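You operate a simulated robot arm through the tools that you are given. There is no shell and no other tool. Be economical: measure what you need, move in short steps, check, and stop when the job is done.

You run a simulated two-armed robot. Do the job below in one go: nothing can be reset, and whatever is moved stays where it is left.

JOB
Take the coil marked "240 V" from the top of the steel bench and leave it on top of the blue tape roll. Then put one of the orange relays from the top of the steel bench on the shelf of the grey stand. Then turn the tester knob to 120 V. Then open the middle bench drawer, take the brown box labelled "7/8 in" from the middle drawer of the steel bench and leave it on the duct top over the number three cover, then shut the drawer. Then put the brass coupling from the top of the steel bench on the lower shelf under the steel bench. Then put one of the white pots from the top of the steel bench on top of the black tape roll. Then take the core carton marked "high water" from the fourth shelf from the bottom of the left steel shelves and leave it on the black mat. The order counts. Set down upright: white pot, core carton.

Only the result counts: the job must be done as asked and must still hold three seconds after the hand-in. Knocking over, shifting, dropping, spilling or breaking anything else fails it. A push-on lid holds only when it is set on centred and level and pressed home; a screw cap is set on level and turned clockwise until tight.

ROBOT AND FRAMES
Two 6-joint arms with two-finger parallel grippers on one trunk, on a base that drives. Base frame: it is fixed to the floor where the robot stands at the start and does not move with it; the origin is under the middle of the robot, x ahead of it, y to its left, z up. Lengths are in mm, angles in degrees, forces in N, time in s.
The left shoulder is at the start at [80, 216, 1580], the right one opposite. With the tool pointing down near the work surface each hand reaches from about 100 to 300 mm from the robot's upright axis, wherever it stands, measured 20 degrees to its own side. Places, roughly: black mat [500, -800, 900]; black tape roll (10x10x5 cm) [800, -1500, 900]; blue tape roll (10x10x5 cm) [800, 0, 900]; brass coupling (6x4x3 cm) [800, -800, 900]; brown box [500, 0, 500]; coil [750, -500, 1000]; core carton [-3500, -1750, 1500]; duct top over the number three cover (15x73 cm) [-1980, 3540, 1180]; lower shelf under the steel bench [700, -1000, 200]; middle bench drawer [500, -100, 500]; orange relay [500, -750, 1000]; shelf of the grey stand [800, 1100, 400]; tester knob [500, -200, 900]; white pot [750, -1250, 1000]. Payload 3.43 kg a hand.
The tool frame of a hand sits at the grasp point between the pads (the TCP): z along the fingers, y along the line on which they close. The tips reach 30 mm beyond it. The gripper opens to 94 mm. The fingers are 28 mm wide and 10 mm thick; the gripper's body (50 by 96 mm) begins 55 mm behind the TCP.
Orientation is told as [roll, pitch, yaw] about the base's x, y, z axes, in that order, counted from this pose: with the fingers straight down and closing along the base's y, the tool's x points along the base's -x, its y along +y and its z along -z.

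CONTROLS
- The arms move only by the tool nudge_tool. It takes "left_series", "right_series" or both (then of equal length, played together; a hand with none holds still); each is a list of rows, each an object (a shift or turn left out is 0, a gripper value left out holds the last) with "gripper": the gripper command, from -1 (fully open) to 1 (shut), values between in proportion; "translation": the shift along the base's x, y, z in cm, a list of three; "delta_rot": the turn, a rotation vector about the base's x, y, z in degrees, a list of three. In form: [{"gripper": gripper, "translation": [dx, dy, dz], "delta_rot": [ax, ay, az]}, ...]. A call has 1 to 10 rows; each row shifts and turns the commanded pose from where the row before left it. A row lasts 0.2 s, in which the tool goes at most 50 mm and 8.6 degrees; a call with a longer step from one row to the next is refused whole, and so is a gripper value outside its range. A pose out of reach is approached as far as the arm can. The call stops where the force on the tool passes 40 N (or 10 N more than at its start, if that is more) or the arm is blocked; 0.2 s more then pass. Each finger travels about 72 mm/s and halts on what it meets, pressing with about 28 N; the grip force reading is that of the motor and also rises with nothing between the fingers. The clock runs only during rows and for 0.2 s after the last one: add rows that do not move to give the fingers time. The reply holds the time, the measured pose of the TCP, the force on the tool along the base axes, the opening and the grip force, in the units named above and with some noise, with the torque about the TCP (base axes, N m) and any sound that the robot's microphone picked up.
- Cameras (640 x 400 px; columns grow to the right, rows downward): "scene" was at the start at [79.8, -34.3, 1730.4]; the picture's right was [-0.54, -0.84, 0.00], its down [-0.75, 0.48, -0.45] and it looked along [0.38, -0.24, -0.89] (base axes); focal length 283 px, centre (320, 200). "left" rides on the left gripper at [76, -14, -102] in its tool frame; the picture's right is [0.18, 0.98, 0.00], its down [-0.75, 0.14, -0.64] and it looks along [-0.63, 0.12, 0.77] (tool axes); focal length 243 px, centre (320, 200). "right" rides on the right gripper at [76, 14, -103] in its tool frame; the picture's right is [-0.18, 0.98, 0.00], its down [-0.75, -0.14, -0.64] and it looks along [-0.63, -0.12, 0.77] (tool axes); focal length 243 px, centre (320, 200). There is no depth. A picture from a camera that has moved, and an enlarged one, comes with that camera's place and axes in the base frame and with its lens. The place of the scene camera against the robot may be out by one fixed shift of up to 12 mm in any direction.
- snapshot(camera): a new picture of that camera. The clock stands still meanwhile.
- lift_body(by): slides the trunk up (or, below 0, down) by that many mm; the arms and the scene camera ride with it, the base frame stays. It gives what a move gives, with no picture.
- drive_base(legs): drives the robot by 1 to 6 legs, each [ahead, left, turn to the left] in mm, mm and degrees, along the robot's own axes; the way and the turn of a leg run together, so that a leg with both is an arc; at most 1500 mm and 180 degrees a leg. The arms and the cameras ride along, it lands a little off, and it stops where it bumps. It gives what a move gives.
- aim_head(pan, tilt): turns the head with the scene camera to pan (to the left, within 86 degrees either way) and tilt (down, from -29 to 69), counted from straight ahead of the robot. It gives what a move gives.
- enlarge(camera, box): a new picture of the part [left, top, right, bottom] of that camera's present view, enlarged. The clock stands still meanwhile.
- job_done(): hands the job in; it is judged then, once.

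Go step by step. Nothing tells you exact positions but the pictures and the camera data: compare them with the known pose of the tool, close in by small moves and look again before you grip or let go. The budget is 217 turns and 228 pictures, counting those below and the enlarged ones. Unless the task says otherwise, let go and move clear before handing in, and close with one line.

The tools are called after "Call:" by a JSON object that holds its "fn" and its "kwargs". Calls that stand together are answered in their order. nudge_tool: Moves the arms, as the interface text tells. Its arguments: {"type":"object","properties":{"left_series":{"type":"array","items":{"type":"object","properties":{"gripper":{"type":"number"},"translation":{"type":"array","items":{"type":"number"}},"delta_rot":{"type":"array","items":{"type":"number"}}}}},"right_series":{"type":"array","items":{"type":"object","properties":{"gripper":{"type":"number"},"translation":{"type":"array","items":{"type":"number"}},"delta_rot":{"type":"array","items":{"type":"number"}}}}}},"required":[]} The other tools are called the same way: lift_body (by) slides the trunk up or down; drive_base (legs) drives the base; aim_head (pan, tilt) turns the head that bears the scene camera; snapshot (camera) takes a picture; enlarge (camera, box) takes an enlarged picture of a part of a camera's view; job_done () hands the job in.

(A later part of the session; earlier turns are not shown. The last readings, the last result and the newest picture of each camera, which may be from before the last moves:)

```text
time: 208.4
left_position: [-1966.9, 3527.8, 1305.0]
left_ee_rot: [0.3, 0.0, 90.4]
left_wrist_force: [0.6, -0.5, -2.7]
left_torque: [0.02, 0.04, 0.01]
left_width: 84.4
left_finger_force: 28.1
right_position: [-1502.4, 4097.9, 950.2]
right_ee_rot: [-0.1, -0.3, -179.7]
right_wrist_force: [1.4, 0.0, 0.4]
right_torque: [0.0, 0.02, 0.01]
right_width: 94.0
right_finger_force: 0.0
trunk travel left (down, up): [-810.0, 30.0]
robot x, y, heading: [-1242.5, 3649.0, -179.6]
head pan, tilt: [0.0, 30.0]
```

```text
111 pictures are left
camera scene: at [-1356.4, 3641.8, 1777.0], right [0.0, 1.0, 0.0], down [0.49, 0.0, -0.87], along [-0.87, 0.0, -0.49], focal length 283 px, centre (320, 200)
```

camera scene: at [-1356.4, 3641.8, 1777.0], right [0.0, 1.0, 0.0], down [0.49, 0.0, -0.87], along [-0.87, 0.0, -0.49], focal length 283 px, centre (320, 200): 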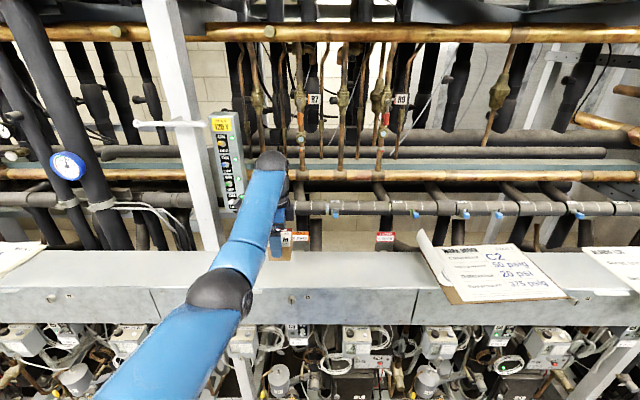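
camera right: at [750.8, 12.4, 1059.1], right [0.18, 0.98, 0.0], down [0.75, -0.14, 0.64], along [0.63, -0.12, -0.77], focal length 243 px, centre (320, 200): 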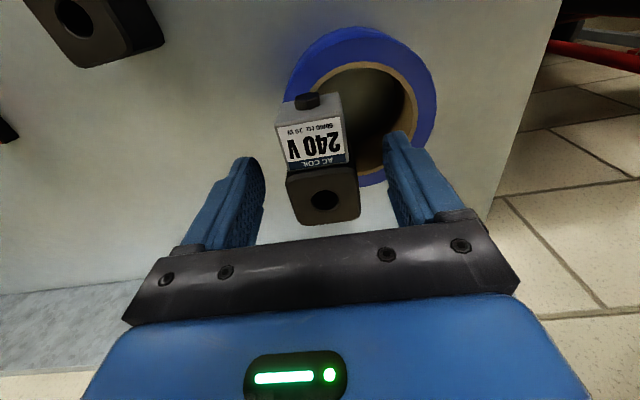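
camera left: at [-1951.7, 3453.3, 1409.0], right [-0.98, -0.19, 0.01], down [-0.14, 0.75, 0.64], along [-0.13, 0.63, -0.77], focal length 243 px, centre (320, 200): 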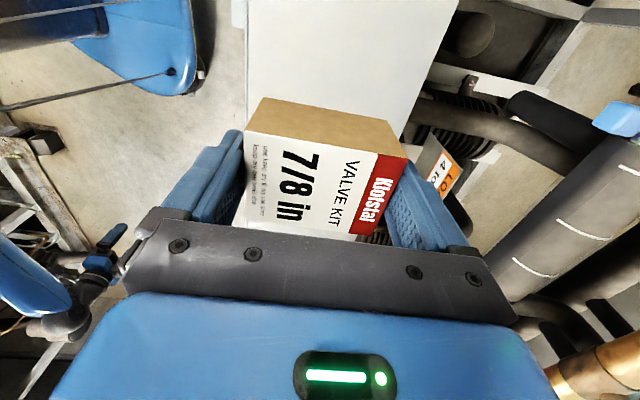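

Call:
{"fn": "nudge_tool", "kwargs": {"left_series": [{"translation": [-0.6, 0, -1.5]}, {"translation": [-0.6, 0, -1.5]}, {"translation": [0, 0, -1]}, {"translation": [0, 0, -1]}, {"translation": [0, 0, -0.7]}, {"translation": [0, 0, -0.5]}, {"translation": [0, 0, -0.5]}]}}

Call:
{"fn": "snapshot", "kwargs": {"camera": "left"}}

```text
time: 210.0
left_position: [-1985.7, 3531.2, 1234.2]
left_ee_rot: [0.0, 0.2, 90.3]
left_wrist_force: [1.3, -1.4, 3.2]
left_torque: [0.13, -0.25, -0.06]
left_width: 84.3
left_finger_force: 28.1
right_position: [-1508.4, 4098.7, 947.2]
right_ee_rot: [0.2, 0.1, -179.7]
right_wrist_force: [-0.2, 0.1, -0.4]
right_torque: [-0.02, 0.01, -0.04]
right_width: 94.0
right_finger_force: 0.0
trunk travel left (down, up): [-810.0, 30.0]
robot x, y, heading: [-1242.7, 3640.5, -180.0]
head pan, tilt: [0.0, 30.0]
```

```text
110 pictures are left
camera left: at [-1972.1, 3455.7, 1339.0], right [-0.98, -0.19, 0.0], down [-0.15, 0.75, 0.64], along [-0.12, 0.63, -0.77], focal length 243 px, centre (320, 200)
```

left: 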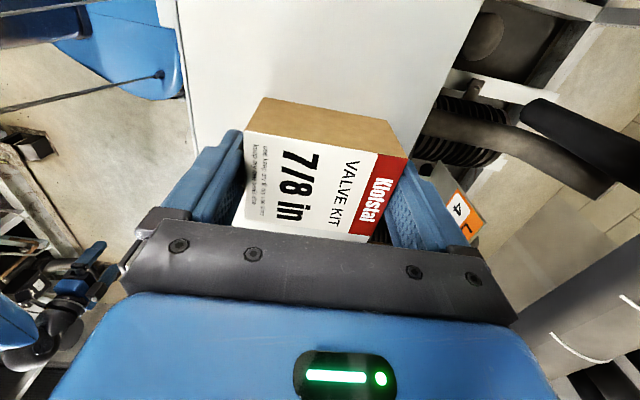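

Beginning contact (force turned upward). A touch lower, then release and lift away.

Call:
{"fn": "nudge_tool", "kwargs": {"left_series": [{"translation": [0, 0, -0.3]}, {}]}}

Call:
{"fn": "nudge_tool", "kwargs": {"left_series": [{"gripper": 0.0}, {"gripper": -0.9}, {"gripper": -1}, {"gripper": -1}, {"translation": [0, 0, 2]}, {"translation": [0, 0, 3]}, {"translation": [0, 0, 3]}, {}]}}

Call:
{"fn": "snapshot", "kwargs": {"camera": "left"}}

```text
time: 210.6
left_position: [-1986.9, 3530.4, 1234.4]
left_ee_rot: [0.4, 0.1, 90.5]
left_wrist_force: [-5.1, -1.9, 19.5]
left_torque: [0.28, 0.04, -0.03]
left_width: 84.4
left_finger_force: 28.4
right_position: [-1506.3, 4100.2, 948.3]
right_ee_rot: [0.1, 0.0, -179.8]
right_wrist_force: [0.1, 0.1, 0.0]
right_torque: [-0.01, -0.02, 0.03]
right_width: 94.1
right_finger_force: 0.0
trunk travel left (down, up): [-810.0, 30.0]
robot x, y, heading: [-1243.3, 3646.2, -179.3]
head pan, tilt: [0.0, 30.0]
```

```text
time: 212.4
left_position: [-1984.6, 3529.4, 1310.6]
left_ee_rot: [0.0, 0.1, 90.4]
left_wrist_force: [0.4, -0.1, -0.2]
left_torque: [0.02, -0.01, 0.0]
left_width: 94.0
left_finger_force: 0.1
right_position: [-1508.4, 4099.7, 948.2]
right_ee_rot: [0.0, 0.2, -179.6]
right_wrist_force: [-0.2, 0.0, 0.5]
right_torque: [-0.03, -0.03, -0.05]
right_width: 94.0
right_finger_force: 0.1
trunk travel left (down, up): [-810.0, 30.0]
robot x, y, heading: [-1241.2, 3647.1, -179.4]
head pan, tilt: [0.0, 30.0]
```

```text
109 pictures are left
camera left: at [-1970.3, 3454.9, 1413.8], right [-0.98, -0.19, 0.0], down [-0.15, 0.75, 0.64], along [-0.12, 0.63, -0.77], focal length 243 px, centre (320, 200)
```

left: 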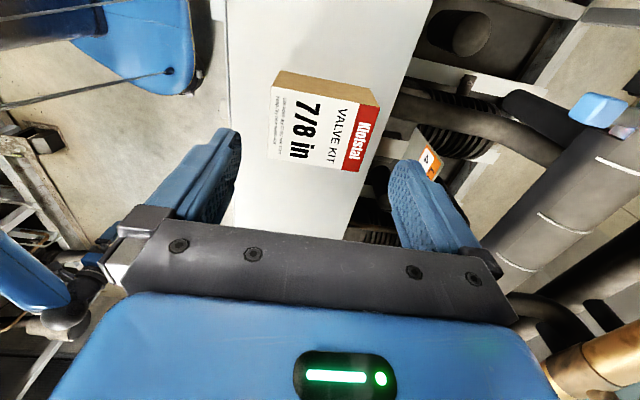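

The box is on the duct top over cover three. Now back to the bench to shut the drawer.

Call:
{"fn": "drive_base", "kwargs": {"legs": [[-200, 0, 0], [0, 0, 90], [1500, 0, 0], [1500, 0, 0]]}}

Call:
{"fn": "aim_head", "kwargs": {"pan": 0, "tilt": 15}}

Call:
{"fn": "snapshot", "kwargs": {"camera": "scene"}}

```text
time: 231.8
left_position: [-875.1, -78.9, 1310.4]
left_ee_rot: [0.0, 0.2, -178.9]
left_wrist_force: [-0.4, -0.1, 0.2]
left_torque: [-0.03, -0.01, 0.0]
left_width: 94.0
left_finger_force: 0.1
right_position: [-1450.0, 390.0, 946.2]
right_ee_rot: [0.1, 0.2, -89.1]
right_wrist_force: [0.5, 0.1, 0.1]
right_torque: [0.01, 0.01, 0.0]
right_width: 94.0
right_finger_force: 0.1
trunk travel left (down, up): [-810.0, 30.0]
robot x, y, heading: [-1000.8, 660.4, -89.2]
head pan, tilt: [0.0, 30.0]
```

```text
time: 232.6
left_position: [-873.6, -79.7, 1309.5]
left_ee_rot: [0.0, 0.0, -179.0]
left_wrist_force: [-0.4, 0.2, -0.5]
left_torque: [0.03, 0.02, -0.01]
left_width: 94.0
left_finger_force: 0.1
right_position: [-1449.0, 389.1, 948.2]
right_ee_rot: [0.1, 0.1, -89.1]
right_wrist_force: [0.7, -0.1, -0.7]
right_torque: [0.0, 0.01, 0.02]
right_width: 94.0
right_finger_force: 0.1
trunk travel left (down, up): [-810.0, 30.0]
robot x, y, heading: [-998.9, 660.6, -88.9]
head pan, tilt: [0.0, 15.0]
```

```text
108 pictures are left
camera scene: at [-1000.5, 535.6, 1800.2], right [-1.0, -0.02, 0.0], down [0.0, 0.26, -0.97], along [0.02, -0.97, -0.26], focal length 283 px, centre (320, 200)
```

scene: 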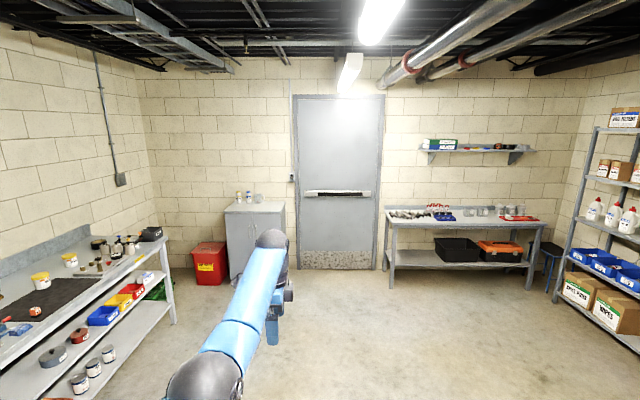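

Call:
{"fn": "drive_base", "kwargs": {"legs": [[0, 0, 89], [0, -1000, 0]]}}

Call:
{"fn": "lift_body", "kwargs": {"by": -550}}

Call:
{"fn": "nudge_tool", "kwargs": {"left_series": [{"delta_rot": [0, 0, 8.5], "gripper": 1, "translation": [0, 0, -2]}, {"delta_rot": [0, 0, 8.5], "translation": [0, 0, -2]}, {"delta_rot": [0, 0, 8.5], "translation": [0, 0, -2]}, {"delta_rot": [0, 0, 8.5], "translation": [0, 0, -2]}, {"delta_rot": [0, 0, 8.5], "translation": [0, 0, -2]}, {"delta_rot": [0, 0, 8.5]}, {"delta_rot": [0, 0, 8.5]}, {"delta_rot": [0, 0, 8.5]}, {"delta_rot": [0, 0, 8.5]}, {"delta_rot": [0, 0, 8.5]}]}}

Call:
{"fn": "nudge_tool", "kwargs": {"left_series": [{"delta_rot": [0, 0, 5]}, {"delta_rot": [0, -8.5, 0]}, {"delta_rot": [0, -8.5, 0]}, {"delta_rot": [0, -8.5, 0]}, {"delta_rot": [0, -8.5, 0]}, {"delta_rot": [0, -8.5, 0]}, {"delta_rot": [0, -8.5, 0]}, {"delta_rot": [0, -8.5, 0]}, {"delta_rot": [0, -8.5, 0]}, {"delta_rot": [0, -8.5, 0]}]}}

Call:
{"fn": "aim_head", "kwargs": {"pan": 0, "tilt": 35}}

Call:
{"fn": "snapshot", "kwargs": {"camera": "scene"}}

```text
time: 241.5
left_position: [-259.8, -215.1, 1309.3]
left_ee_rot: [0.0, 0.0, -89.5]
left_wrist_force: [0.2, -0.8, 0.1]
left_torque: [-0.01, 0.02, -0.03]
left_width: 93.8
left_finger_force: 0.1
right_position: [-735.6, -784.7, 948.6]
right_ee_rot: [0.0, 0.1, 0.3]
right_wrist_force: [0.8, 0.0, -0.2]
right_torque: [-0.02, 0.01, 0.01]
right_width: 94.4
right_finger_force: 0.1
trunk travel left (down, up): [-810.0, 30.0]
robot x, y, heading: [-1000.7, -332.0, 0.3]
head pan, tilt: [0.0, 15.0]
```

```text
refused: -550 is not a number from -400 to 400
```

```text
time: 243.7
left_position: [-261.2, -215.3, 1210.0]
left_ee_rot: [0.0, 0.1, -4.4]
left_wrist_force: [0.4, -0.5, 0.0]
left_torque: [-0.04, -0.01, -0.02]
left_width: 0.0
left_finger_force: 28.2
right_position: [-735.1, -785.7, 946.4]
right_ee_rot: [0.1, 0.1, 0.3]
right_wrist_force: [-0.6, 0.2, -0.5]
right_torque: [-0.02, 0.0, -0.01]
right_width: 94.0
right_finger_force: 0.1
trunk travel left (down, up): [-810.0, 30.0]
robot x, y, heading: [-1003.1, -331.4, 0.5]
head pan, tilt: [0.0, 15.0]
```

```text
time: 245.9
left_position: [-260.8, -215.8, 1210.0]
left_ee_rot: [-2.0, -76.4, 2.1]
left_wrist_force: [-0.1, 0.1, 0.5]
left_torque: [-0.01, 0.02, -0.03]
left_width: 0.0
left_finger_force: 28.3
right_position: [-735.8, -786.0, 947.6]
right_ee_rot: [0.1, 0.1, 0.3]
right_wrist_force: [0.6, -0.6, 0.0]
right_torque: [0.01, -0.03, -0.01]
right_width: 94.0
right_finger_force: 0.0
trunk travel left (down, up): [-810.0, 30.0]
robot x, y, heading: [-1000.8, -331.8, 0.1]
head pan, tilt: [0.0, 15.0]
```

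```text
time: 246.7
left_position: [-259.5, -215.0, 1209.3]
left_ee_rot: [-1.9, -76.3, 2.0]
left_wrist_force: [-0.3, -0.4, 0.0]
left_torque: [0.0, 0.0, -0.03]
left_width: 0.2
left_finger_force: 28.2
right_position: [-736.0, -785.0, 948.1]
right_ee_rot: [0.1, 0.0, 0.4]
right_wrist_force: [-0.9, 0.3, 0.1]
right_torque: [0.04, -0.07, -0.03]
right_width: 94.2
right_finger_force: 0.1
trunk travel left (down, up): [-810.0, 30.0]
robot x, y, heading: [-1002.0, -333.6, 0.2]
head pan, tilt: [0.0, 35.0]
```

```text
107 pictures are left
camera scene: at [-885.9, -332.1, 1768.3], right [0.01, -1.0, 0.0], down [-0.57, 0.0, -0.82], along [0.82, 0.0, -0.57], focal length 283 px, centre (320, 200)
```

scene: 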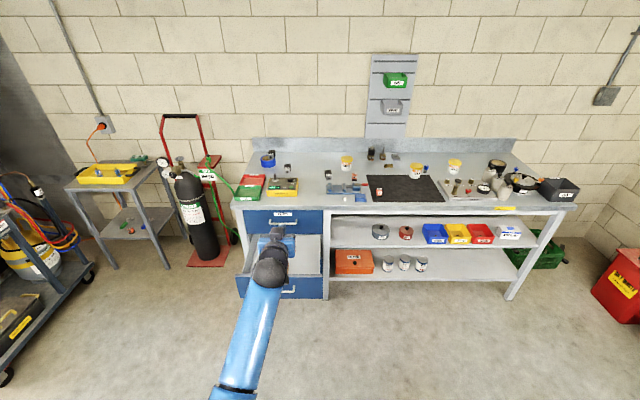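

Call:
{"fn": "lift_body", "kwargs": {"by": -400}}

Call:
{"fn": "lift_body", "kwargs": {"by": -220}}

Call:
{"fn": "nudge_tool", "kwargs": {"left_series": [{"translation": [0, 3, 0], "delta_rot": [0, -7, 0]}, {"translation": [0, 3, 0], "delta_rot": [0, -7, 0]}, {"translation": [0, 3.5, 0]}, {}]}}

Call:
{"fn": "drive_base", "kwargs": {"legs": [[230, 0, 0]]}}

Call:
{"fn": "snapshot", "kwargs": {"camera": "scene"}}

Call:
{"fn": "snapshot", "kwargs": {"camera": "left"}}

```text
time: 250.5
left_position: [-260.6, -215.9, 809.1]
left_ee_rot: [-1.8, -76.4, 2.0]
left_wrist_force: [1.0, 0.7, 1.0]
left_torque: [0.02, -0.02, 0.01]
left_width: 0.2
left_finger_force: 28.2
right_position: [-736.3, -784.5, 547.9]
right_ee_rot: [0.2, 0.0, 0.3]
right_wrist_force: [0.0, 0.4, 0.4]
right_torque: [-0.02, -0.01, 0.0]
right_width: 94.2
right_finger_force: 0.1
trunk travel left (down, up): [-410.0, 430.0]
robot x, y, heading: [-1001.2, -330.8, 0.3]
head pan, tilt: [0.0, 35.0]
```

```text
time: 252.9
left_position: [-260.6, -215.6, 589.3]
left_ee_rot: [-1.9, -76.3, 2.0]
left_wrist_force: [-0.1, 0.2, -0.2]
left_torque: [-0.01, 0.0, -0.01]
left_width: 0.0
left_finger_force: 27.5
right_position: [-735.9, -784.8, 328.0]
right_ee_rot: [0.1, 0.1, 0.4]
right_wrist_force: [0.6, -0.5, 0.0]
right_torque: [0.01, 0.01, 0.04]
right_width: 93.9
right_finger_force: 0.1
trunk travel left (down, up): [-190.0, 650.0]
robot x, y, heading: [-1001.7, -331.9, 0.3]
head pan, tilt: [0.0, 35.0]
```

```text
time: 253.9
left_position: [-257.0, -121.4, 586.3]
left_ee_rot: [-130.8, -89.4, 130.7]
left_wrist_force: [-0.3, -0.6, -0.5]
left_torque: [0.03, -0.03, -0.02]
left_width: 0.3
left_finger_force: 27.6
right_position: [-736.1, -786.3, 327.2]
right_ee_rot: [0.1, 0.0, 0.3]
right_wrist_force: [-0.7, -0.2, -0.4]
right_torque: [0.01, 0.01, 0.0]
right_width: 94.0
right_finger_force: 0.1
trunk travel left (down, up): [-190.0, 650.0]
robot x, y, heading: [-1003.6, -332.0, 0.3]
head pan, tilt: [0.0, 35.0]
```

```text
time: 255.6
left_position: [-24.5, -115.0, 587.1]
left_ee_rot: [-123.0, -89.4, 123.4]
left_wrist_force: [-0.1, -0.2, 0.7]
left_torque: [-0.01, -0.02, 0.01]
left_width: 0.0
left_finger_force: 28.0
right_position: [-499.0, -782.2, 327.5]
right_ee_rot: [0.1, 0.1, 0.7]
right_wrist_force: [0.1, 0.7, 0.1]
right_torque: [-0.02, 0.0, -0.03]
right_width: 93.9
right_finger_force: 0.1
trunk travel left (down, up): [-190.0, 650.0]
robot x, y, heading: [-765.4, -333.6, 0.7]
head pan, tilt: [0.0, 35.0]
```

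```text
106 pictures are left
camera scene: at [-651.6, -329.1, 1148.2], right [0.01, -1.0, 0.0], down [-0.57, -0.01, -0.82], along [0.82, 0.01, -0.57], focal length 283 px, centre (320, 200)
```

scene: 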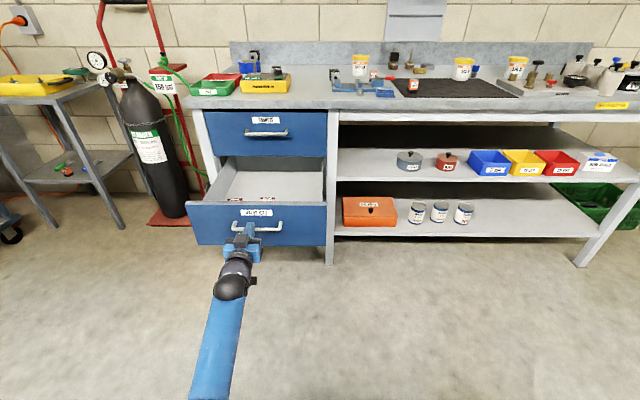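

```text
105 pictures are left
camera left: at [-127.2, -129.4, 512.4], right [-0.01, 0.98, -0.19], down [-0.65, 0.14, 0.75], along [0.76, 0.13, 0.63], focal length 243 px, centre (320, 200)
```

left: 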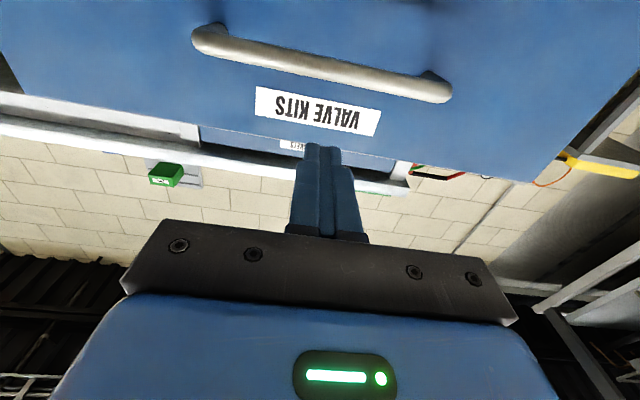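

Call:
{"fn": "drive_base", "kwargs": {"legs": [[300, 0, -0.7]]}}

Call:
{"fn": "snapshot", "kwargs": {"camera": "scene"}}

```text
time: 257.6
left_position: [273.7, -121.4, 587.7]
left_ee_rot: [-122.3, -89.4, 122.0]
left_wrist_force: [-0.4, 0.0, -0.9]
left_torque: [-0.01, 0.01, 0.0]
left_width: 0.0
left_finger_force: 27.7
right_position: [-207.9, -782.5, 326.3]
right_ee_rot: [0.2, 0.0, 0.0]
right_wrist_force: [0.0, 0.2, 0.1]
right_torque: [0.0, 0.02, -0.02]
right_width: 94.3
right_finger_force: 0.1
trunk travel left (down, up): [-190.0, 650.0]
robot x, y, heading: [-466.7, -328.1, 0.2]
head pan, tilt: [0.0, 35.0]
```

```text
104 pictures are left
camera scene: at [-356.1, -328.7, 1148.2], right [0.0, -1.0, 0.0], down [-0.57, 0.0, -0.82], along [0.82, 0.0, -0.57], focal length 283 px, centre (320, 200)
```

scene: 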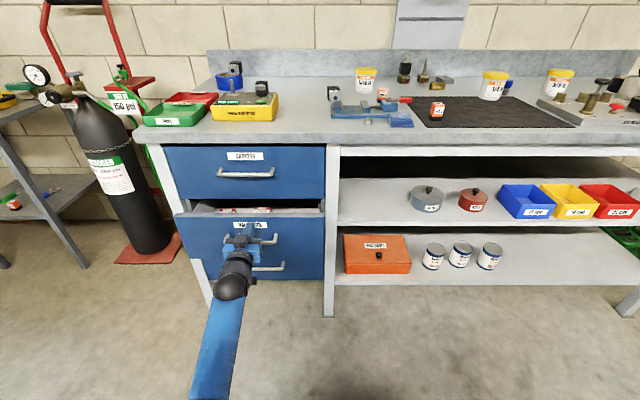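

Call:
{"fn": "drive_base", "kwargs": {"legs": [[65, 0, 0]]}}

Call:
{"fn": "enlarge", "kwargs": {"camera": "scene", "box": [150, 130, 350, 290]}}

```text
time: 258.6
left_position: [339.4, -120.6, 587.4]
left_ee_rot: [-118.2, -89.4, 117.8]
left_wrist_force: [0.0, 0.3, -0.4]
left_torque: [-0.01, -0.03, -0.02]
left_width: 0.1
left_finger_force: 27.7
right_position: [-143.6, -783.0, 327.5]
right_ee_rot: [0.1, 0.3, -0.1]
right_wrist_force: [0.3, -0.3, 0.1]
right_torque: [0.01, -0.01, 0.03]
right_width: 94.1
right_finger_force: 0.0
trunk travel left (down, up): [-190.0, 650.0]
robot x, y, heading: [-408.1, -327.9, 0.1]
head pan, tilt: [0.0, 35.0]
```

```text
2.50 times, centred on (250, 210) of scene
camera zoom: at [-290.6, -328.7, 1148.1], right [0.0, -1.0, 0.0], down [-0.57, 0.0, -0.82], along [0.82, 0.0, -0.57], focal length 707 px, centre (495, 175)
```

zoom: 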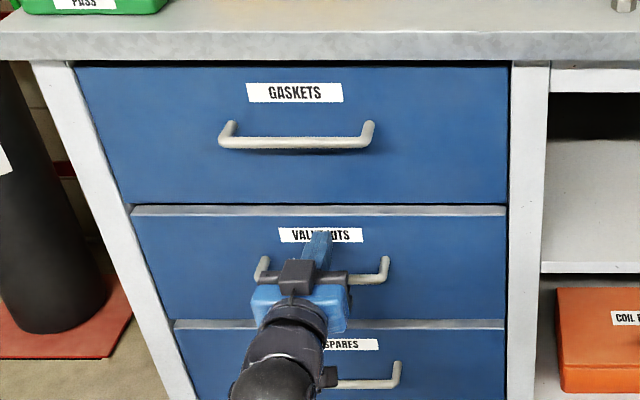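

Call:
{"fn": "nudge_tool", "kwargs": {"left_series": [{"translation": [0.5, 0, 0]}, {"translation": [0.5, 0, 0]}, {"translation": [0.4, 0, 0]}, {}]}}

Call:
{"fn": "enlarge", "kwargs": {"camera": "scene", "box": [150, 130, 350, 290]}}

```text
time: 259.4
left_position: [345.9, -122.2, 588.5]
left_ee_rot: [-115.7, -89.4, 115.4]
left_wrist_force: [-15.8, -2.1, 5.0]
left_torque: [-0.01, 0.06, 0.04]
left_width: 0.1
left_finger_force: 27.9
right_position: [-146.3, -782.8, 328.4]
right_ee_rot: [0.1, 0.0, 0.0]
right_wrist_force: [0.2, -0.2, -0.4]
right_torque: [-0.02, 0.0, -0.01]
right_width: 94.1
right_finger_force: 0.0
trunk travel left (down, up): [-190.0, 650.0]
robot x, y, heading: [-410.3, -327.0, 0.2]
head pan, tilt: [0.0, 35.0]
stopped in row 3 (left hand): the force on the tool passed its limit at 49 N (the readings are from after the stop); the commanded pose is now the measured one
```

```text
2.50 times, centred on (250, 210) of scene
camera zoom: at [-295.7, -329.1, 1148.7], right [0.0, -1.0, 0.0], down [-0.57, 0.0, -0.82], along [0.82, 0.0, -0.57], focal length 707 px, centre (495, 175)
```

zoom: 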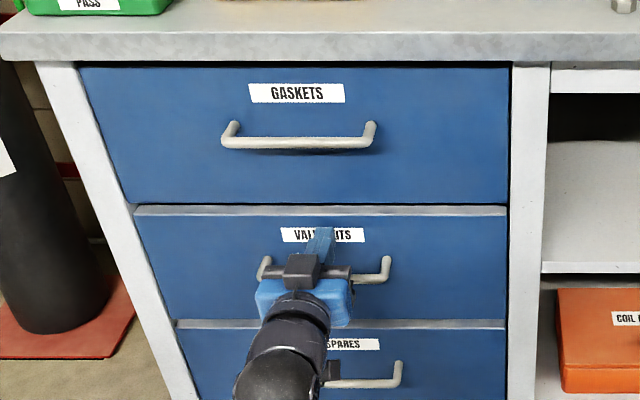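

The drawer is shut. Next the brass coupling: back off, raise the trunk, set the left hand to 45° tilt and go over.

Call:
{"fn": "drive_base", "kwargs": {"legs": [[-350, 0, 0]]}}

Call:
{"fn": "lift_body", "kwargs": {"by": 320}}

Call:
{"fn": "nudge_tool", "kwargs": {"left_series": [{"gripper": -1, "translation": [0, 0, 2], "delta_rot": [0, 8, 0]}, {"translation": [0, 0, 2], "delta_rot": [0, 8, 0]}, {"translation": [0, 0, 2], "delta_rot": [0, 8, 0]}, {"translation": [0, 0, 2], "delta_rot": [0, 8, 0]}, {"translation": [0, 0, 2], "delta_rot": [0, 8, 0]}, {"translation": [0, 0, 2], "delta_rot": [0, 4.5, 0]}, {"translation": [0, 0, 2]}, {}]}}

Call:
{"fn": "drive_base", "kwargs": {"legs": [[0, -670, 0], [500, 0, 0]]}}

Call:
{"fn": "snapshot", "kwargs": {"camera": "scene"}}

Call:
{"fn": "snapshot", "kwargs": {"camera": "left"}}

```text
time: 261.7
left_position: [-2.5, -121.5, 585.3]
left_ee_rot: [-89.7, -89.4, 89.5]
left_wrist_force: [0.1, -1.5, 0.7]
left_torque: [0.0, 0.06, 0.01]
left_width: 0.0
left_finger_force: 27.7
right_position: [-494.3, -785.1, 327.9]
right_ee_rot: [0.2, 0.2, 0.3]
right_wrist_force: [-0.5, -0.7, -0.5]
right_torque: [-0.02, 0.0, 0.0]
right_width: 94.0
right_finger_force: 0.1
trunk travel left (down, up): [-190.0, 650.0]
robot x, y, heading: [-754.7, -329.9, -0.0]
head pan, tilt: [0.0, 35.0]
```

```text
time: 264.9
left_position: [-2.1, -121.7, 903.9]
left_ee_rot: [-84.8, -89.5, 84.6]
left_wrist_force: [-0.2, 0.5, -0.7]
left_torque: [-0.02, 0.0, 0.03]
left_width: 0.0
left_finger_force: 27.9
right_position: [-492.4, -784.4, 647.2]
right_ee_rot: [0.1, 0.1, 0.2]
right_wrist_force: [0.4, -0.6, 0.2]
right_torque: [0.0, 0.01, 0.03]
right_width: 93.9
right_finger_force: 0.0
trunk travel left (down, up): [-510.0, 330.0]
robot x, y, heading: [-754.1, -332.1, 0.2]
head pan, tilt: [0.0, 35.0]
```

```text
time: 266.7
left_position: [-2.4, -119.8, 1043.8]
left_ee_rot: [-0.7, -45.4, 0.7]
left_wrist_force: [-0.1, 0.7, 0.2]
left_torque: [-0.01, 0.03, 0.01]
left_width: 94.1
left_finger_force: 0.0
right_position: [-492.4, -784.3, 648.8]
right_ee_rot: [0.0, 0.1, 0.2]
right_wrist_force: [-0.1, -0.4, -0.3]
right_torque: [-0.02, 0.03, 0.02]
right_width: 94.4
right_finger_force: 0.0
trunk travel left (down, up): [-510.0, 330.0]
robot x, y, heading: [-754.9, -330.3, 0.1]
head pan, tilt: [0.0, 35.0]
```

```text
time: 272.9
left_position: [500.2, -772.4, 1044.5]
left_ee_rot: [-0.7, -45.5, 1.0]
left_wrist_force: [0.5, 0.2, 0.0]
left_torque: [-0.01, 0.01, 0.01]
left_width: 94.3
left_finger_force: 0.0
right_position: [12.8, -1437.0, 647.4]
right_ee_rot: [0.1, 0.0, 0.6]
right_wrist_force: [-1.1, -0.6, -0.7]
right_torque: [-0.01, 0.0, 0.0]
right_width: 94.0
right_finger_force: 0.0
trunk travel left (down, up): [-510.0, 330.0]
robot x, y, heading: [-253.7, -983.8, 0.4]
head pan, tilt: [0.0, 35.0]
```

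```text
101 pictures are left
camera scene: at [-139.1, -983.7, 1468.3], right [0.01, -1.0, 0.0], down [-0.57, -0.01, -0.82], along [0.82, 0.01, -0.57], focal length 283 px, centre (320, 200)
```

scene: 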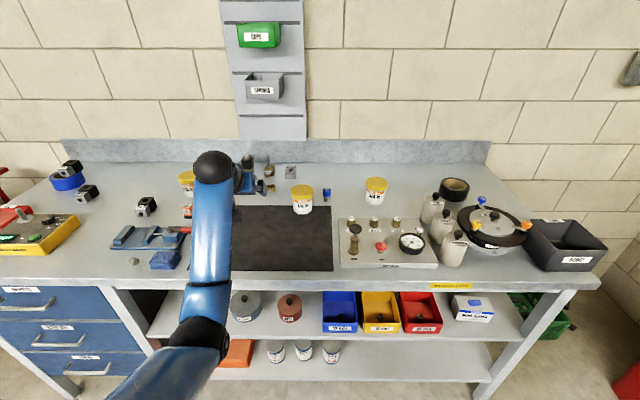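

```text
100 pictures are left
camera left: at [372.7, -786.0, 1063.9], right [-0.14, 0.98, -0.14], down [0.07, 0.15, 0.99], along [0.99, 0.13, -0.09], focal length 243 px, centre (320, 200)
```

left: 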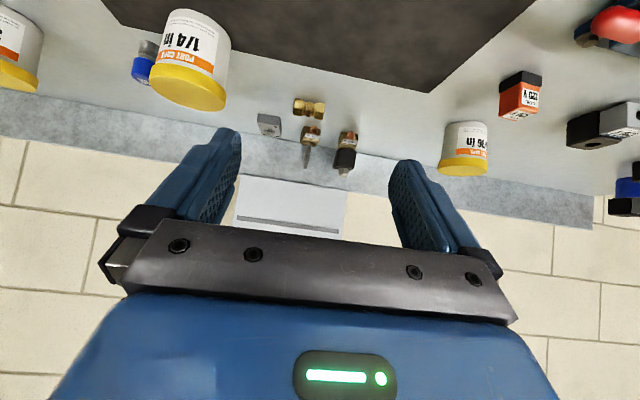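

Call:
{"fn": "drive_base", "kwargs": {"legs": [[205, 0, -0.4]]}}

Call:
{"fn": "nudge_tool", "kwargs": {"left_series": [{"translation": [0, 0, -4]}, {"translation": [0, 0, -4]}, {}]}}

Call:
{"fn": "snapshot", "kwargs": {"camera": "left"}}

```text
time: 274.5
left_position: [701.5, -775.2, 1044.9]
left_ee_rot: [-0.7, -45.5, 0.7]
left_wrist_force: [-0.1, 0.2, 0.4]
left_torque: [0.04, 0.0, -0.02]
left_width: 94.0
left_finger_force: 0.0
right_position: [209.3, -1436.9, 648.1]
right_ee_rot: [0.1, 0.0, 0.1]
right_wrist_force: [-0.2, -0.5, -0.4]
right_torque: [0.0, 0.01, 0.0]
right_width: 94.1
right_finger_force: 0.0
trunk travel left (down, up): [-510.0, 330.0]
robot x, y, heading: [-55.9, -980.0, 0.1]
head pan, tilt: [0.0, 35.0]
```

```text
time: 275.3
left_position: [704.1, -774.5, 965.0]
left_ee_rot: [-0.7, -45.5, 0.7]
left_wrist_force: [0.2, -0.2, 0.3]
left_torque: [-0.01, 0.02, -0.03]
left_width: 93.6
left_finger_force: 0.0
right_position: [210.9, -1438.1, 646.0]
right_ee_rot: [0.1, 0.2, 0.0]
right_wrist_force: [0.4, 0.7, -0.4]
right_torque: [0.01, 0.02, 0.01]
right_width: 93.9
right_finger_force: 0.1
trunk travel left (down, up): [-510.0, 330.0]
robot x, y, heading: [-52.2, -983.8, 0.1]
head pan, tilt: [0.0, 35.0]
```

```text
99 pictures are left
camera left: at [576.8, -788.2, 984.0], right [-0.13, 0.98, -0.14], down [0.07, 0.15, 0.99], along [0.99, 0.12, -0.09], focal length 243 px, centre (320, 200)
```

left: 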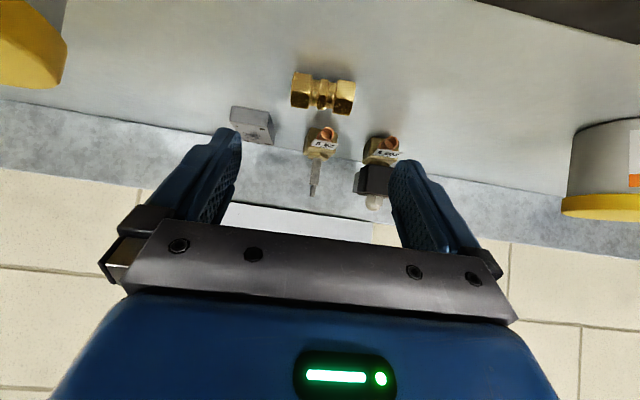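

Call:
{"fn": "nudge_tool", "kwargs": {"left_series": [{"translation": [1.5, -0.1, -2.2]}, {"translation": [1.5, 0, -2]}, {}]}}

Call:
{"fn": "snapshot", "kwargs": {"camera": "left"}}

```text
time: 276.1
left_position: [731.8, -777.6, 922.9]
left_ee_rot: [-0.8, -45.5, 0.7]
left_wrist_force: [0.0, 0.2, 0.5]
left_torque: [0.01, 0.01, 0.0]
left_width: 93.8
left_finger_force: 0.0
right_position: [210.0, -1437.6, 647.1]
right_ee_rot: [0.0, 0.1, 0.1]
right_wrist_force: [0.8, 0.2, 0.1]
right_torque: [0.05, -0.01, 0.01]
right_width: 93.9
right_finger_force: 0.1
trunk travel left (down, up): [-510.0, 330.0]
robot x, y, heading: [-54.9, -983.5, 0.1]
head pan, tilt: [0.0, 35.0]
```

```text
98 pictures are left
camera left: at [605.6, -791.4, 941.5], right [-0.13, 0.98, -0.14], down [0.07, 0.15, 0.99], along [0.99, 0.12, -0.09], focal length 243 px, centre (320, 200)
```

left: 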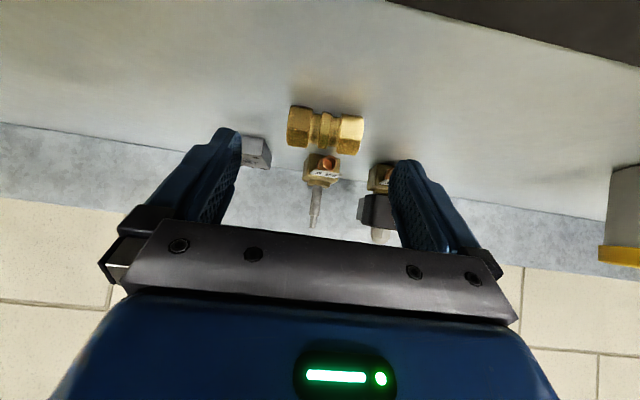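

Call:
{"fn": "nudge_tool", "kwargs": {"left_series": [{"translation": [1.3, 0.2, -1.2]}, {"translation": [1.2, 0, -1.1]}, {}]}}

Call:
{"fn": "snapshot", "kwargs": {"camera": "left"}}

```text
time: 276.9
left_position: [755.7, -775.0, 900.9]
left_ee_rot: [-0.7, -45.5, 0.8]
left_wrist_force: [-0.4, 0.6, -0.5]
left_torque: [0.02, -0.01, -0.01]
left_width: 93.9
left_finger_force: 0.0
right_position: [209.2, -1436.8, 647.3]
right_ee_rot: [0.0, 0.2, 0.1]
right_wrist_force: [0.4, 0.2, 0.6]
right_torque: [-0.03, 0.02, 0.0]
right_width: 93.9
right_finger_force: 0.2
trunk travel left (down, up): [-510.0, 330.0]
robot x, y, heading: [-50.5, -981.6, 0.2]
head pan, tilt: [0.0, 35.0]
```

```text
97 pictures are left
camera left: at [630.4, -787.9, 919.2], right [-0.13, 0.98, -0.14], down [0.07, 0.15, 0.99], along [0.99, 0.12, -0.09], focal length 243 px, centre (320, 200)
```

left: 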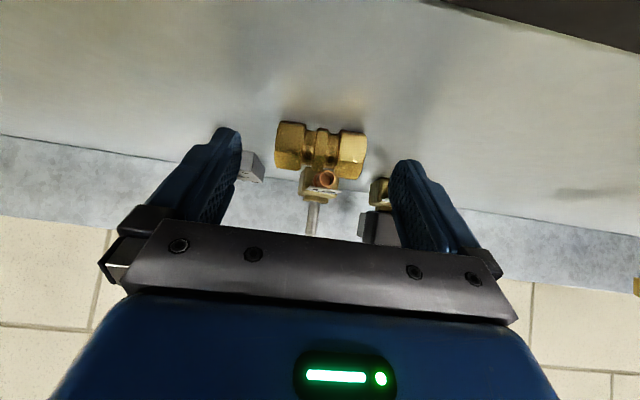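

Call:
{"fn": "nudge_tool", "kwargs": {"left_series": [{"translation": [0.5, 0, -0.4]}, {"gripper": 0}, {"gripper": 0.5}, {"gripper": 1}, {"gripper": 1}]}}

Call:
{"fn": "snapshot", "kwargs": {"camera": "left"}}

```text
time: 278.1
left_position: [762.5, -774.1, 896.0]
left_ee_rot: [-0.7, -45.5, 0.6]
left_wrist_force: [0.7, 0.4, 1.3]
left_torque: [0.02, -0.01, -0.04]
left_width: 51.0
left_finger_force: 27.9
right_position: [211.3, -1436.8, 647.8]
right_ee_rot: [0.0, 0.0, 0.1]
right_wrist_force: [-0.6, 0.0, 0.2]
right_torque: [-0.01, 0.01, -0.02]
right_width: 94.2
right_finger_force: 0.1
trunk travel left (down, up): [-510.0, 330.0]
robot x, y, heading: [-54.7, -983.8, 0.1]
head pan, tilt: [0.0, 35.0]
```

```text
96 pictures are left
camera left: at [635.7, -788.0, 915.0], right [-0.13, 0.98, -0.14], down [0.07, 0.15, 0.99], along [0.99, 0.12, -0.09], focal length 243 px, centre (320, 200)
```

left: 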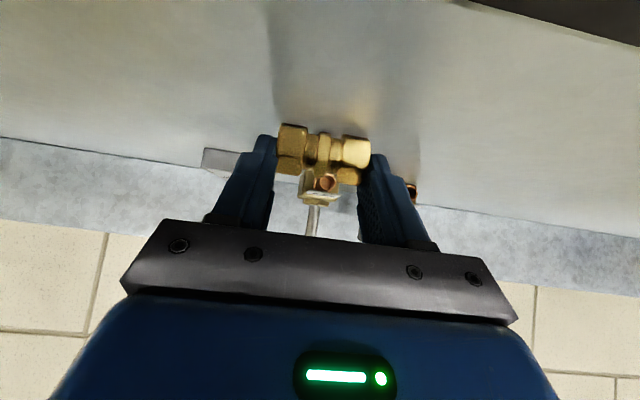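

Coupling held. Lift, back off, shift right and lower the trunk for the lower shelf, then look.

Call:
{"fn": "nudge_tool", "kwargs": {"left_series": [{"translation": [0, 0, 3]}, {"translation": [0, 0, 4]}, {"translation": [-1, 0, 4]}, {}]}}

Call:
{"fn": "drive_base", "kwargs": {"legs": [[-520, 0, 0], [0, -420, 0]]}}

Call:
{"fn": "lift_body", "kwargs": {"by": -400}}

Call:
{"fn": "nudge_tool", "kwargs": {"left_series": [{"translation": [-2, 0, -4]}, {"translation": [-2, 0, -4]}, {"translation": [-2, 0, -4]}, {"translation": [-2, 0, -4]}, {"translation": [0, 0, -4]}, {"translation": [0, 0, -4]}, {}]}}

Call:
{"fn": "snapshot", "kwargs": {"camera": "left"}}

Call:
{"fn": "snapshot", "kwargs": {"camera": "scene"}}

```text
time: 279.1
left_position: [754.3, -775.6, 1003.8]
left_ee_rot: [-0.8, -45.4, 0.8]
left_wrist_force: [-0.6, 0.1, -0.3]
left_torque: [-0.04, 0.01, -0.01]
left_width: 51.3
left_finger_force: 28.2
right_position: [211.3, -1436.9, 646.1]
right_ee_rot: [0.1, 0.2, 0.1]
right_wrist_force: [0.8, -0.6, 0.3]
right_torque: [0.0, 0.04, -0.05]
right_width: 93.9
right_finger_force: 0.1
trunk travel left (down, up): [-510.0, 330.0]
robot x, y, heading: [-50.9, -985.3, 0.1]
head pan, tilt: [0.0, 35.0]
```

```text
time: 284.3
left_position: [240.6, -1192.0, 1003.1]
left_ee_rot: [-0.8, -45.5, 0.9]
left_wrist_force: [-0.4, 0.1, -0.9]
left_torque: [0.0, 0.02, 0.01]
left_width: 51.2
left_finger_force: 28.1
right_position: [-303.0, -1855.1, 646.8]
right_ee_rot: [0.0, 0.1, 0.2]
right_wrist_force: [0.9, -0.4, 0.4]
right_torque: [-0.02, -0.01, 0.01]
right_width: 94.1
right_finger_force: 0.0
trunk travel left (down, up): [-510.0, 330.0]
robot x, y, heading: [-565.5, -1402.5, 0.2]
head pan, tilt: [0.0, 35.0]
```

```text
time: 288.1
left_position: [239.3, -1192.3, 603.2]
left_ee_rot: [-0.8, -45.4, 0.8]
left_wrist_force: [0.9, 0.0, 0.4]
left_torque: [-0.02, 0.01, 0.04]
left_width: 51.5
left_finger_force: 28.1
right_position: [-302.3, -1855.7, 246.8]
right_ee_rot: [0.2, -0.1, 0.3]
right_wrist_force: [0.4, -0.1, 0.1]
right_torque: [0.02, 0.01, 0.01]
right_width: 94.1
right_finger_force: 0.2
trunk travel left (down, up): [-110.0, 730.0]
robot x, y, heading: [-567.1, -1402.5, 0.2]
head pan, tilt: [0.0, 35.0]
```

```text
time: 289.7
left_position: [157.0, -1192.8, 363.9]
left_ee_rot: [-0.7, -45.5, 0.8]
left_wrist_force: [1.2, 0.6, -0.8]
left_torque: [0.02, 0.03, 0.01]
left_width: 51.2
left_finger_force: 28.2
right_position: [-302.4, -1856.1, 248.4]
right_ee_rot: [0.1, 0.1, 0.3]
right_wrist_force: [-0.8, -0.6, 0.2]
right_torque: [-0.01, -0.01, 0.01]
right_width: 94.0
right_finger_force: 0.0
trunk travel left (down, up): [-110.0, 730.0]
robot x, y, heading: [-570.2, -1403.4, 0.4]
head pan, tilt: [0.0, 35.0]
```

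```text
95 pictures are left
camera left: at [29.8, -1206.3, 383.0], right [-0.13, 0.98, -0.14], down [0.07, 0.15, 0.99], along [0.99, 0.12, -0.09], focal length 243 px, centre (320, 200)
```

left: 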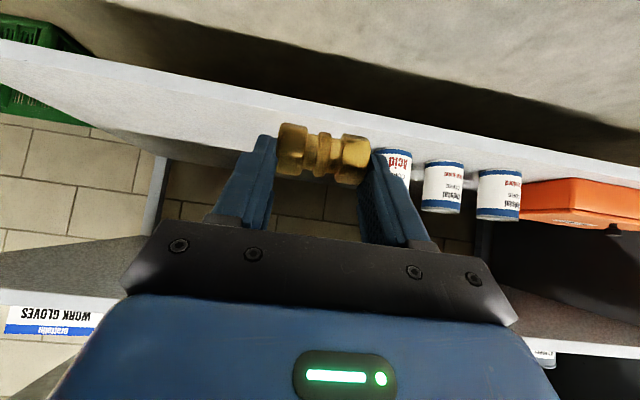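

```text
94 pictures are left
camera scene: at [-452.2, -1402.5, 1068.3], right [0.01, -1.0, 0.0], down [-0.57, 0.0, -0.82], along [0.82, 0.0, -0.57], focal length 283 px, centre (320, 200)
```

scene: 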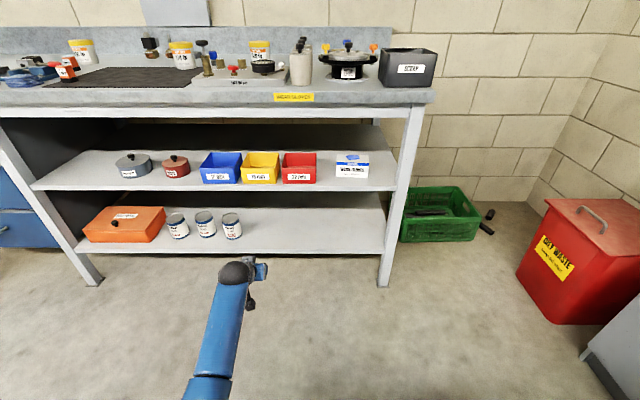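

Call:
{"fn": "nudge_tool", "kwargs": {"left_series": [{"translation": [0, 0, -3]}, {"translation": [0, 0, -3]}, {}]}}

Call:
{"fn": "drive_base", "kwargs": {"legs": [[260, 0, 0]]}}

Call:
{"fn": "snapshot", "kwargs": {"camera": "left"}}

```text
time: 290.5
left_position: [157.5, -1192.2, 301.9]
left_ee_rot: [-0.7, -45.5, 0.9]
left_wrist_force: [-0.5, 0.5, -0.4]
left_torque: [0.01, 0.04, 0.0]
left_width: 51.3
left_finger_force: 28.3
right_position: [-303.6, -1855.7, 247.3]
right_ee_rot: [0.1, 0.0, 0.3]
right_wrist_force: [1.0, -0.1, -0.5]
right_torque: [0.0, 0.04, 0.02]
right_width: 93.7
right_finger_force: 0.1
trunk travel left (down, up): [-110.0, 730.0]
robot x, y, heading: [-565.3, -1402.7, 0.3]
head pan, tilt: [0.0, 35.0]
```

```text
time: 292.4
left_position: [421.2, -1194.4, 301.2]
left_ee_rot: [-0.7, -45.4, 0.6]
left_wrist_force: [-0.9, -0.9, -1.2]
left_torque: [-0.02, -0.01, 0.03]
left_width: 51.3
left_finger_force: 28.1
right_position: [-42.0, -1855.5, 248.2]
right_ee_rot: [0.1, 0.1, -0.1]
right_wrist_force: [0.2, -0.2, -0.4]
right_torque: [-0.02, -0.02, -0.02]
right_width: 93.8
right_finger_force: 0.1
trunk travel left (down, up): [-110.0, 730.0]
robot x, y, heading: [-307.3, -1401.8, -0.0]
head pan, tilt: [0.0, 35.0]
```

```text
93 pictures are left
camera left: at [293.5, -1207.9, 321.4], right [-0.13, 0.98, -0.14], down [0.07, 0.15, 0.99], along [0.99, 0.12, -0.09], focal length 243 px, centre (320, 200)
```

left: 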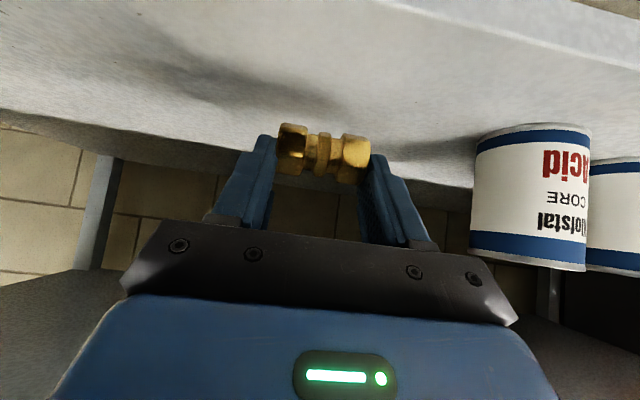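

Call:
{"fn": "drive_base", "kwargs": {"legs": [[50, -10, 0]]}}

Call:
{"fn": "nudge_tool", "kwargs": {"left_series": [{"translation": [0, 0, -2]}, {"translation": [0, 0, -1.5]}, {"translation": [0, 0, -1]}, {"translation": [0, 0, -0.6]}, {"translation": [0, 0, -0.5]}, {"translation": [0, 0, -0.5]}, {}]}}

Call:
{"fn": "snapshot", "kwargs": {"camera": "left"}}

```text
time: 293.3
left_position: [469.5, -1206.5, 300.9]
left_ee_rot: [-0.7, -45.4, 0.5]
left_wrist_force: [-0.2, -0.8, -1.6]
left_torque: [0.01, 0.03, -0.02]
left_width: 51.1
left_finger_force: 28.2
right_position: [5.3, -1867.1, 246.9]
right_ee_rot: [0.0, 0.1, -0.1]
right_wrist_force: [0.1, 0.6, 0.6]
right_torque: [0.0, 0.0, -0.01]
right_width: 94.1
right_finger_force: 0.0
trunk travel left (down, up): [-110.0, 730.0]
robot x, y, heading: [-257.2, -1415.0, -0.0]
head pan, tilt: [0.0, 35.0]
```

```text
time: 294.5
left_position: [478.0, -1204.5, 260.4]
left_ee_rot: [-0.5, -47.0, 0.4]
left_wrist_force: [4.8, 1.0, 12.9]
left_torque: [0.4, -0.28, -0.09]
left_width: 51.1
left_finger_force: 27.9
right_position: [6.5, -1866.2, 246.7]
right_ee_rot: [0.2, 0.1, 0.0]
right_wrist_force: [-0.6, 0.3, 0.0]
right_torque: [0.0, 0.0, -0.01]
right_width: 94.2
right_finger_force: 0.1
trunk travel left (down, up): [-110.0, 730.0]
robot x, y, heading: [-254.9, -1409.8, -0.1]
head pan, tilt: [0.0, 35.0]
stopped in row 5 (left hand): the force on the tool passed its limit at 44 N (the readings are from after the stop); the commanded pose is now the measured one
```

```text
92 pictures are left
camera left: at [350.3, -1218.2, 276.5], right [-0.12, 0.98, -0.14], down [0.04, 0.15, 0.99], along [0.99, 0.12, -0.06], focal length 243 px, centre (320, 200)
```

left: 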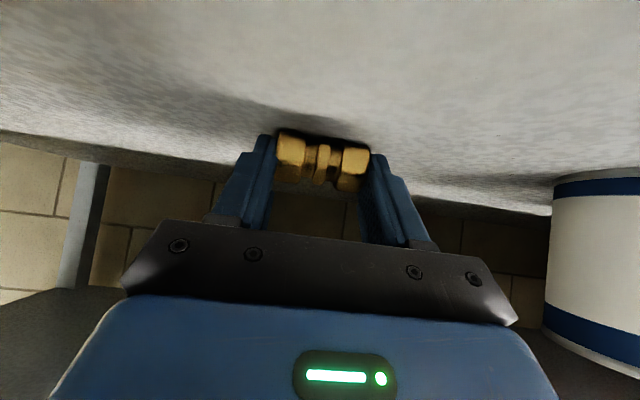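

Call:
{"fn": "nudge_tool", "kwargs": {"left_series": [{"translation": [0, 0, 0.2], "delta_rot": [0, 1.5, 0]}, {"gripper": 0.3}, {"gripper": -0.2}, {"gripper": -0.4}, {"gripper": -0.4}, {"translation": [-1, 0, 1]}, {"translation": [-2.5, 0, 2.5]}, {"translation": [-3, 0, 3]}, {}]}}

Call:
{"fn": "snapshot", "kwargs": {"camera": "left"}}

```text
time: 296.5
left_position: [408.3, -1205.1, 323.5]
left_ee_rot: [-0.6, -44.8, 0.3]
left_wrist_force: [-0.7, 0.3, -0.5]
left_torque: [0.0, -0.01, 0.02]
left_width: 65.9
left_finger_force: 0.0
right_position: [6.8, -1866.2, 247.2]
right_ee_rot: [0.2, 0.1, 0.0]
right_wrist_force: [0.1, -0.2, 0.4]
right_torque: [-0.02, 0.02, -0.01]
right_width: 94.3
right_finger_force: 0.1
trunk travel left (down, up): [-110.0, 730.0]
robot x, y, heading: [-257.9, -1412.1, 0.2]
head pan, tilt: [0.0, 35.0]
```

```text
91 pictures are left
camera left: at [280.4, -1217.6, 343.7], right [-0.13, 0.98, -0.14], down [0.08, 0.15, 0.99], along [0.99, 0.12, -0.1], focal length 243 px, centre (320, 200)
```

left: 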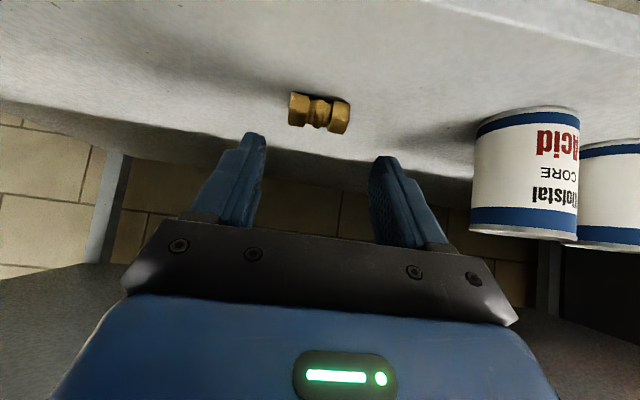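

Coupling placed. Next the white pot: back off, raise the trunk and set the left hand pointing down.

Call:
{"fn": "drive_base", "kwargs": {"legs": [[-330, 0, 0]]}}

Call:
{"fn": "lift_body", "kwargs": {"by": 400}}

Call:
{"fn": "nudge_tool", "kwargs": {"left_series": [{"gripper": -1, "translation": [1, -1, 4]}, {"translation": [1, -1, 4]}, {"translation": [1, -1, 4]}, {"translation": [1, -1, 4]}, {"translation": [1, -1, 4], "delta_rot": [0, 8, 0]}, {"translation": [1, -1, 4], "delta_rot": [0, 8, 0]}, {"translation": [0, -1, 3], "delta_rot": [0, 8, 0]}, {"translation": [0, -1, 3], "delta_rot": [0, 8, 0]}, {"translation": [0, 0, 2], "delta_rot": [0, 8, 0]}, {"translation": [0, 0, 1], "delta_rot": [0, 4.8, 0]}]}}

Call:
{"fn": "aim_head", "kwargs": {"pan": -10, "tilt": 38}}

Call:
{"fn": "snapshot", "kwargs": {"camera": "scene"}}

```text
time: 298.6
left_position: [80.8, -1205.0, 323.2]
left_ee_rot: [-0.5, -44.8, 0.2]
left_wrist_force: [0.0, 0.8, -0.2]
left_torque: [0.01, 0.0, -0.01]
left_width: 65.7
left_finger_force: 0.1
right_position: [-324.8, -1867.7, 246.5]
right_ee_rot: [0.1, 0.1, -0.3]
right_wrist_force: [-0.5, -0.8, 0.5]
right_torque: [-0.05, -0.02, 0.01]
right_width: 93.9
right_finger_force: 0.0
trunk travel left (down, up): [-110.0, 730.0]
robot x, y, heading: [-589.2, -1411.2, -0.5]
head pan, tilt: [0.0, 35.0]
```

```text
time: 302.5
left_position: [80.3, -1206.6, 723.5]
left_ee_rot: [-0.6, -45.0, 0.2]
left_wrist_force: [0.3, 0.4, 0.3]
left_torque: [-0.02, 0.03, 0.01]
left_width: 65.7
left_finger_force: 0.1
right_position: [-324.8, -1867.5, 647.6]
right_ee_rot: [0.1, 0.2, -0.3]
right_wrist_force: [0.7, -0.5, -0.6]
right_torque: [0.01, 0.02, 0.04]
right_width: 93.9
right_finger_force: 0.0
trunk travel left (down, up): [-510.0, 330.0]
robot x, y, heading: [-583.3, -1407.0, -0.5]
head pan, tilt: [0.0, 35.0]
```

```text
time: 304.7
left_position: [158.6, -1288.6, 1050.0]
left_ee_rot: [-0.5, 0.0, 0.1]
left_wrist_force: [0.0, -0.1, 0.6]
left_torque: [-0.01, -0.01, 0.01]
left_width: 94.1
left_finger_force: 0.0
left hand out of reach, approached as far as the arm can: row 8, 9
right_position: [-324.8, -1867.8, 648.0]
right_ee_rot: [0.0, 0.2, -0.3]
right_wrist_force: [0.3, 0.1, -0.7]
right_torque: [0.03, -0.02, -0.02]
right_width: 94.1
right_finger_force: 0.1
trunk travel left (down, up): [-510.0, 330.0]
robot x, y, heading: [-584.2, -1410.4, -0.2]
head pan, tilt: [0.0, 35.0]
```

```text
time: 305.4
left_position: [160.1, -1288.4, 1047.2]
left_ee_rot: [-0.5, -0.1, 0.2]
left_wrist_force: [-0.6, -0.2, 0.0]
left_torque: [0.01, 0.04, -0.01]
left_width: 94.0
left_finger_force: 0.0
right_position: [-325.2, -1867.2, 646.7]
right_ee_rot: [0.2, 0.3, -0.3]
right_wrist_force: [-0.3, 0.0, 0.5]
right_torque: [-0.03, 0.0, 0.01]
right_width: 94.1
right_finger_force: 0.0
trunk travel left (down, up): [-510.0, 330.0]
robot x, y, heading: [-585.3, -1414.5, -0.0]
head pan, tilt: [-10.0, 38.0]
```

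```text
90 pictures are left
camera scene: at [-472.8, -1427.1, 1463.7], right [-0.18, -0.98, 0.0], down [-0.61, 0.11, -0.79], along [0.78, -0.14, -0.62], focal length 283 px, centre (320, 200)
```

scene: 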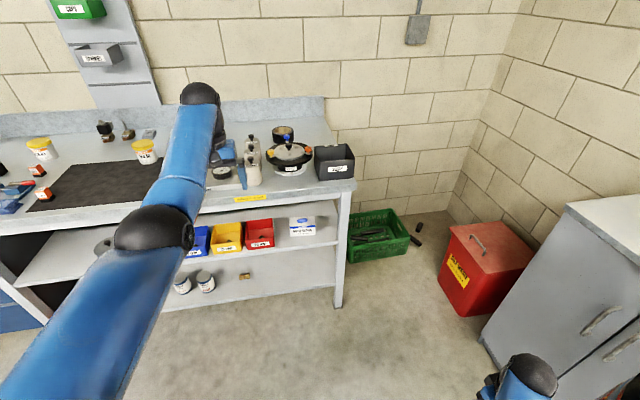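

Call:
{"fn": "drive_base", "kwargs": {"legs": [[0, 130, 0], [430, 0, 0]]}}

Call:
{"fn": "snapshot", "kwargs": {"camera": "left"}}

Call:
{"fn": "snapshot", "kwargs": {"camera": "scene"}}

```text
time: 308.9
left_position: [588.4, -1157.4, 1047.8]
left_ee_rot: [-0.5, -0.1, 0.2]
left_wrist_force: [-0.4, 0.0, -0.2]
left_torque: [0.03, 0.01, -0.03]
left_width: 94.2
left_finger_force: 0.1
right_position: [105.3, -1736.2, 648.2]
right_ee_rot: [0.1, 0.1, -0.1]
right_wrist_force: [-0.1, 0.1, 1.2]
right_torque: [0.03, 0.03, 0.0]
right_width: 94.1
right_finger_force: 0.1
trunk travel left (down, up): [-510.0, 330.0]
robot x, y, heading: [-156.3, -1280.9, -0.3]
head pan, tilt: [-10.0, 38.0]
```

```text
89 pictures are left
camera left: at [511.1, -1169.7, 1152.1], right [-0.19, 0.98, -0.01], down [0.75, 0.15, 0.64], along [0.63, 0.11, -0.77], focal length 243 px, centre (320, 200)
```

left: 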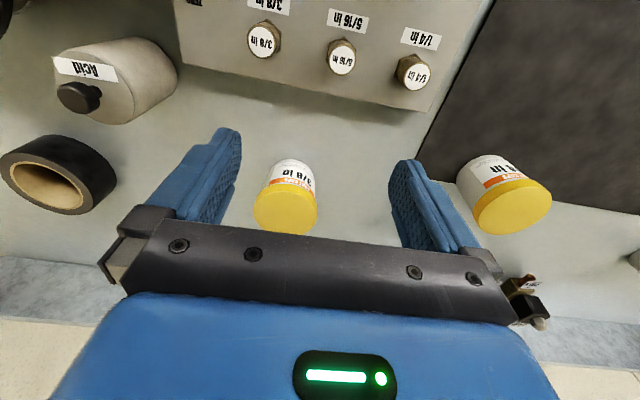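

```text
88 pictures are left
camera scene: at [-44.6, -1297.5, 1463.8], right [-0.17, -0.98, 0.0], down [-0.61, 0.11, -0.79], along [0.78, -0.14, -0.62], focal length 283 px, centre (320, 200)
```

scene: 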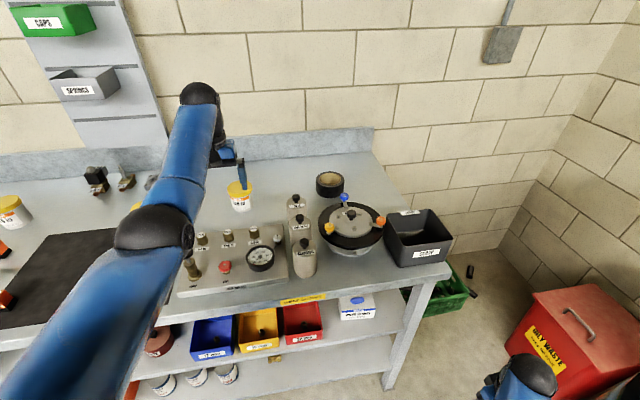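

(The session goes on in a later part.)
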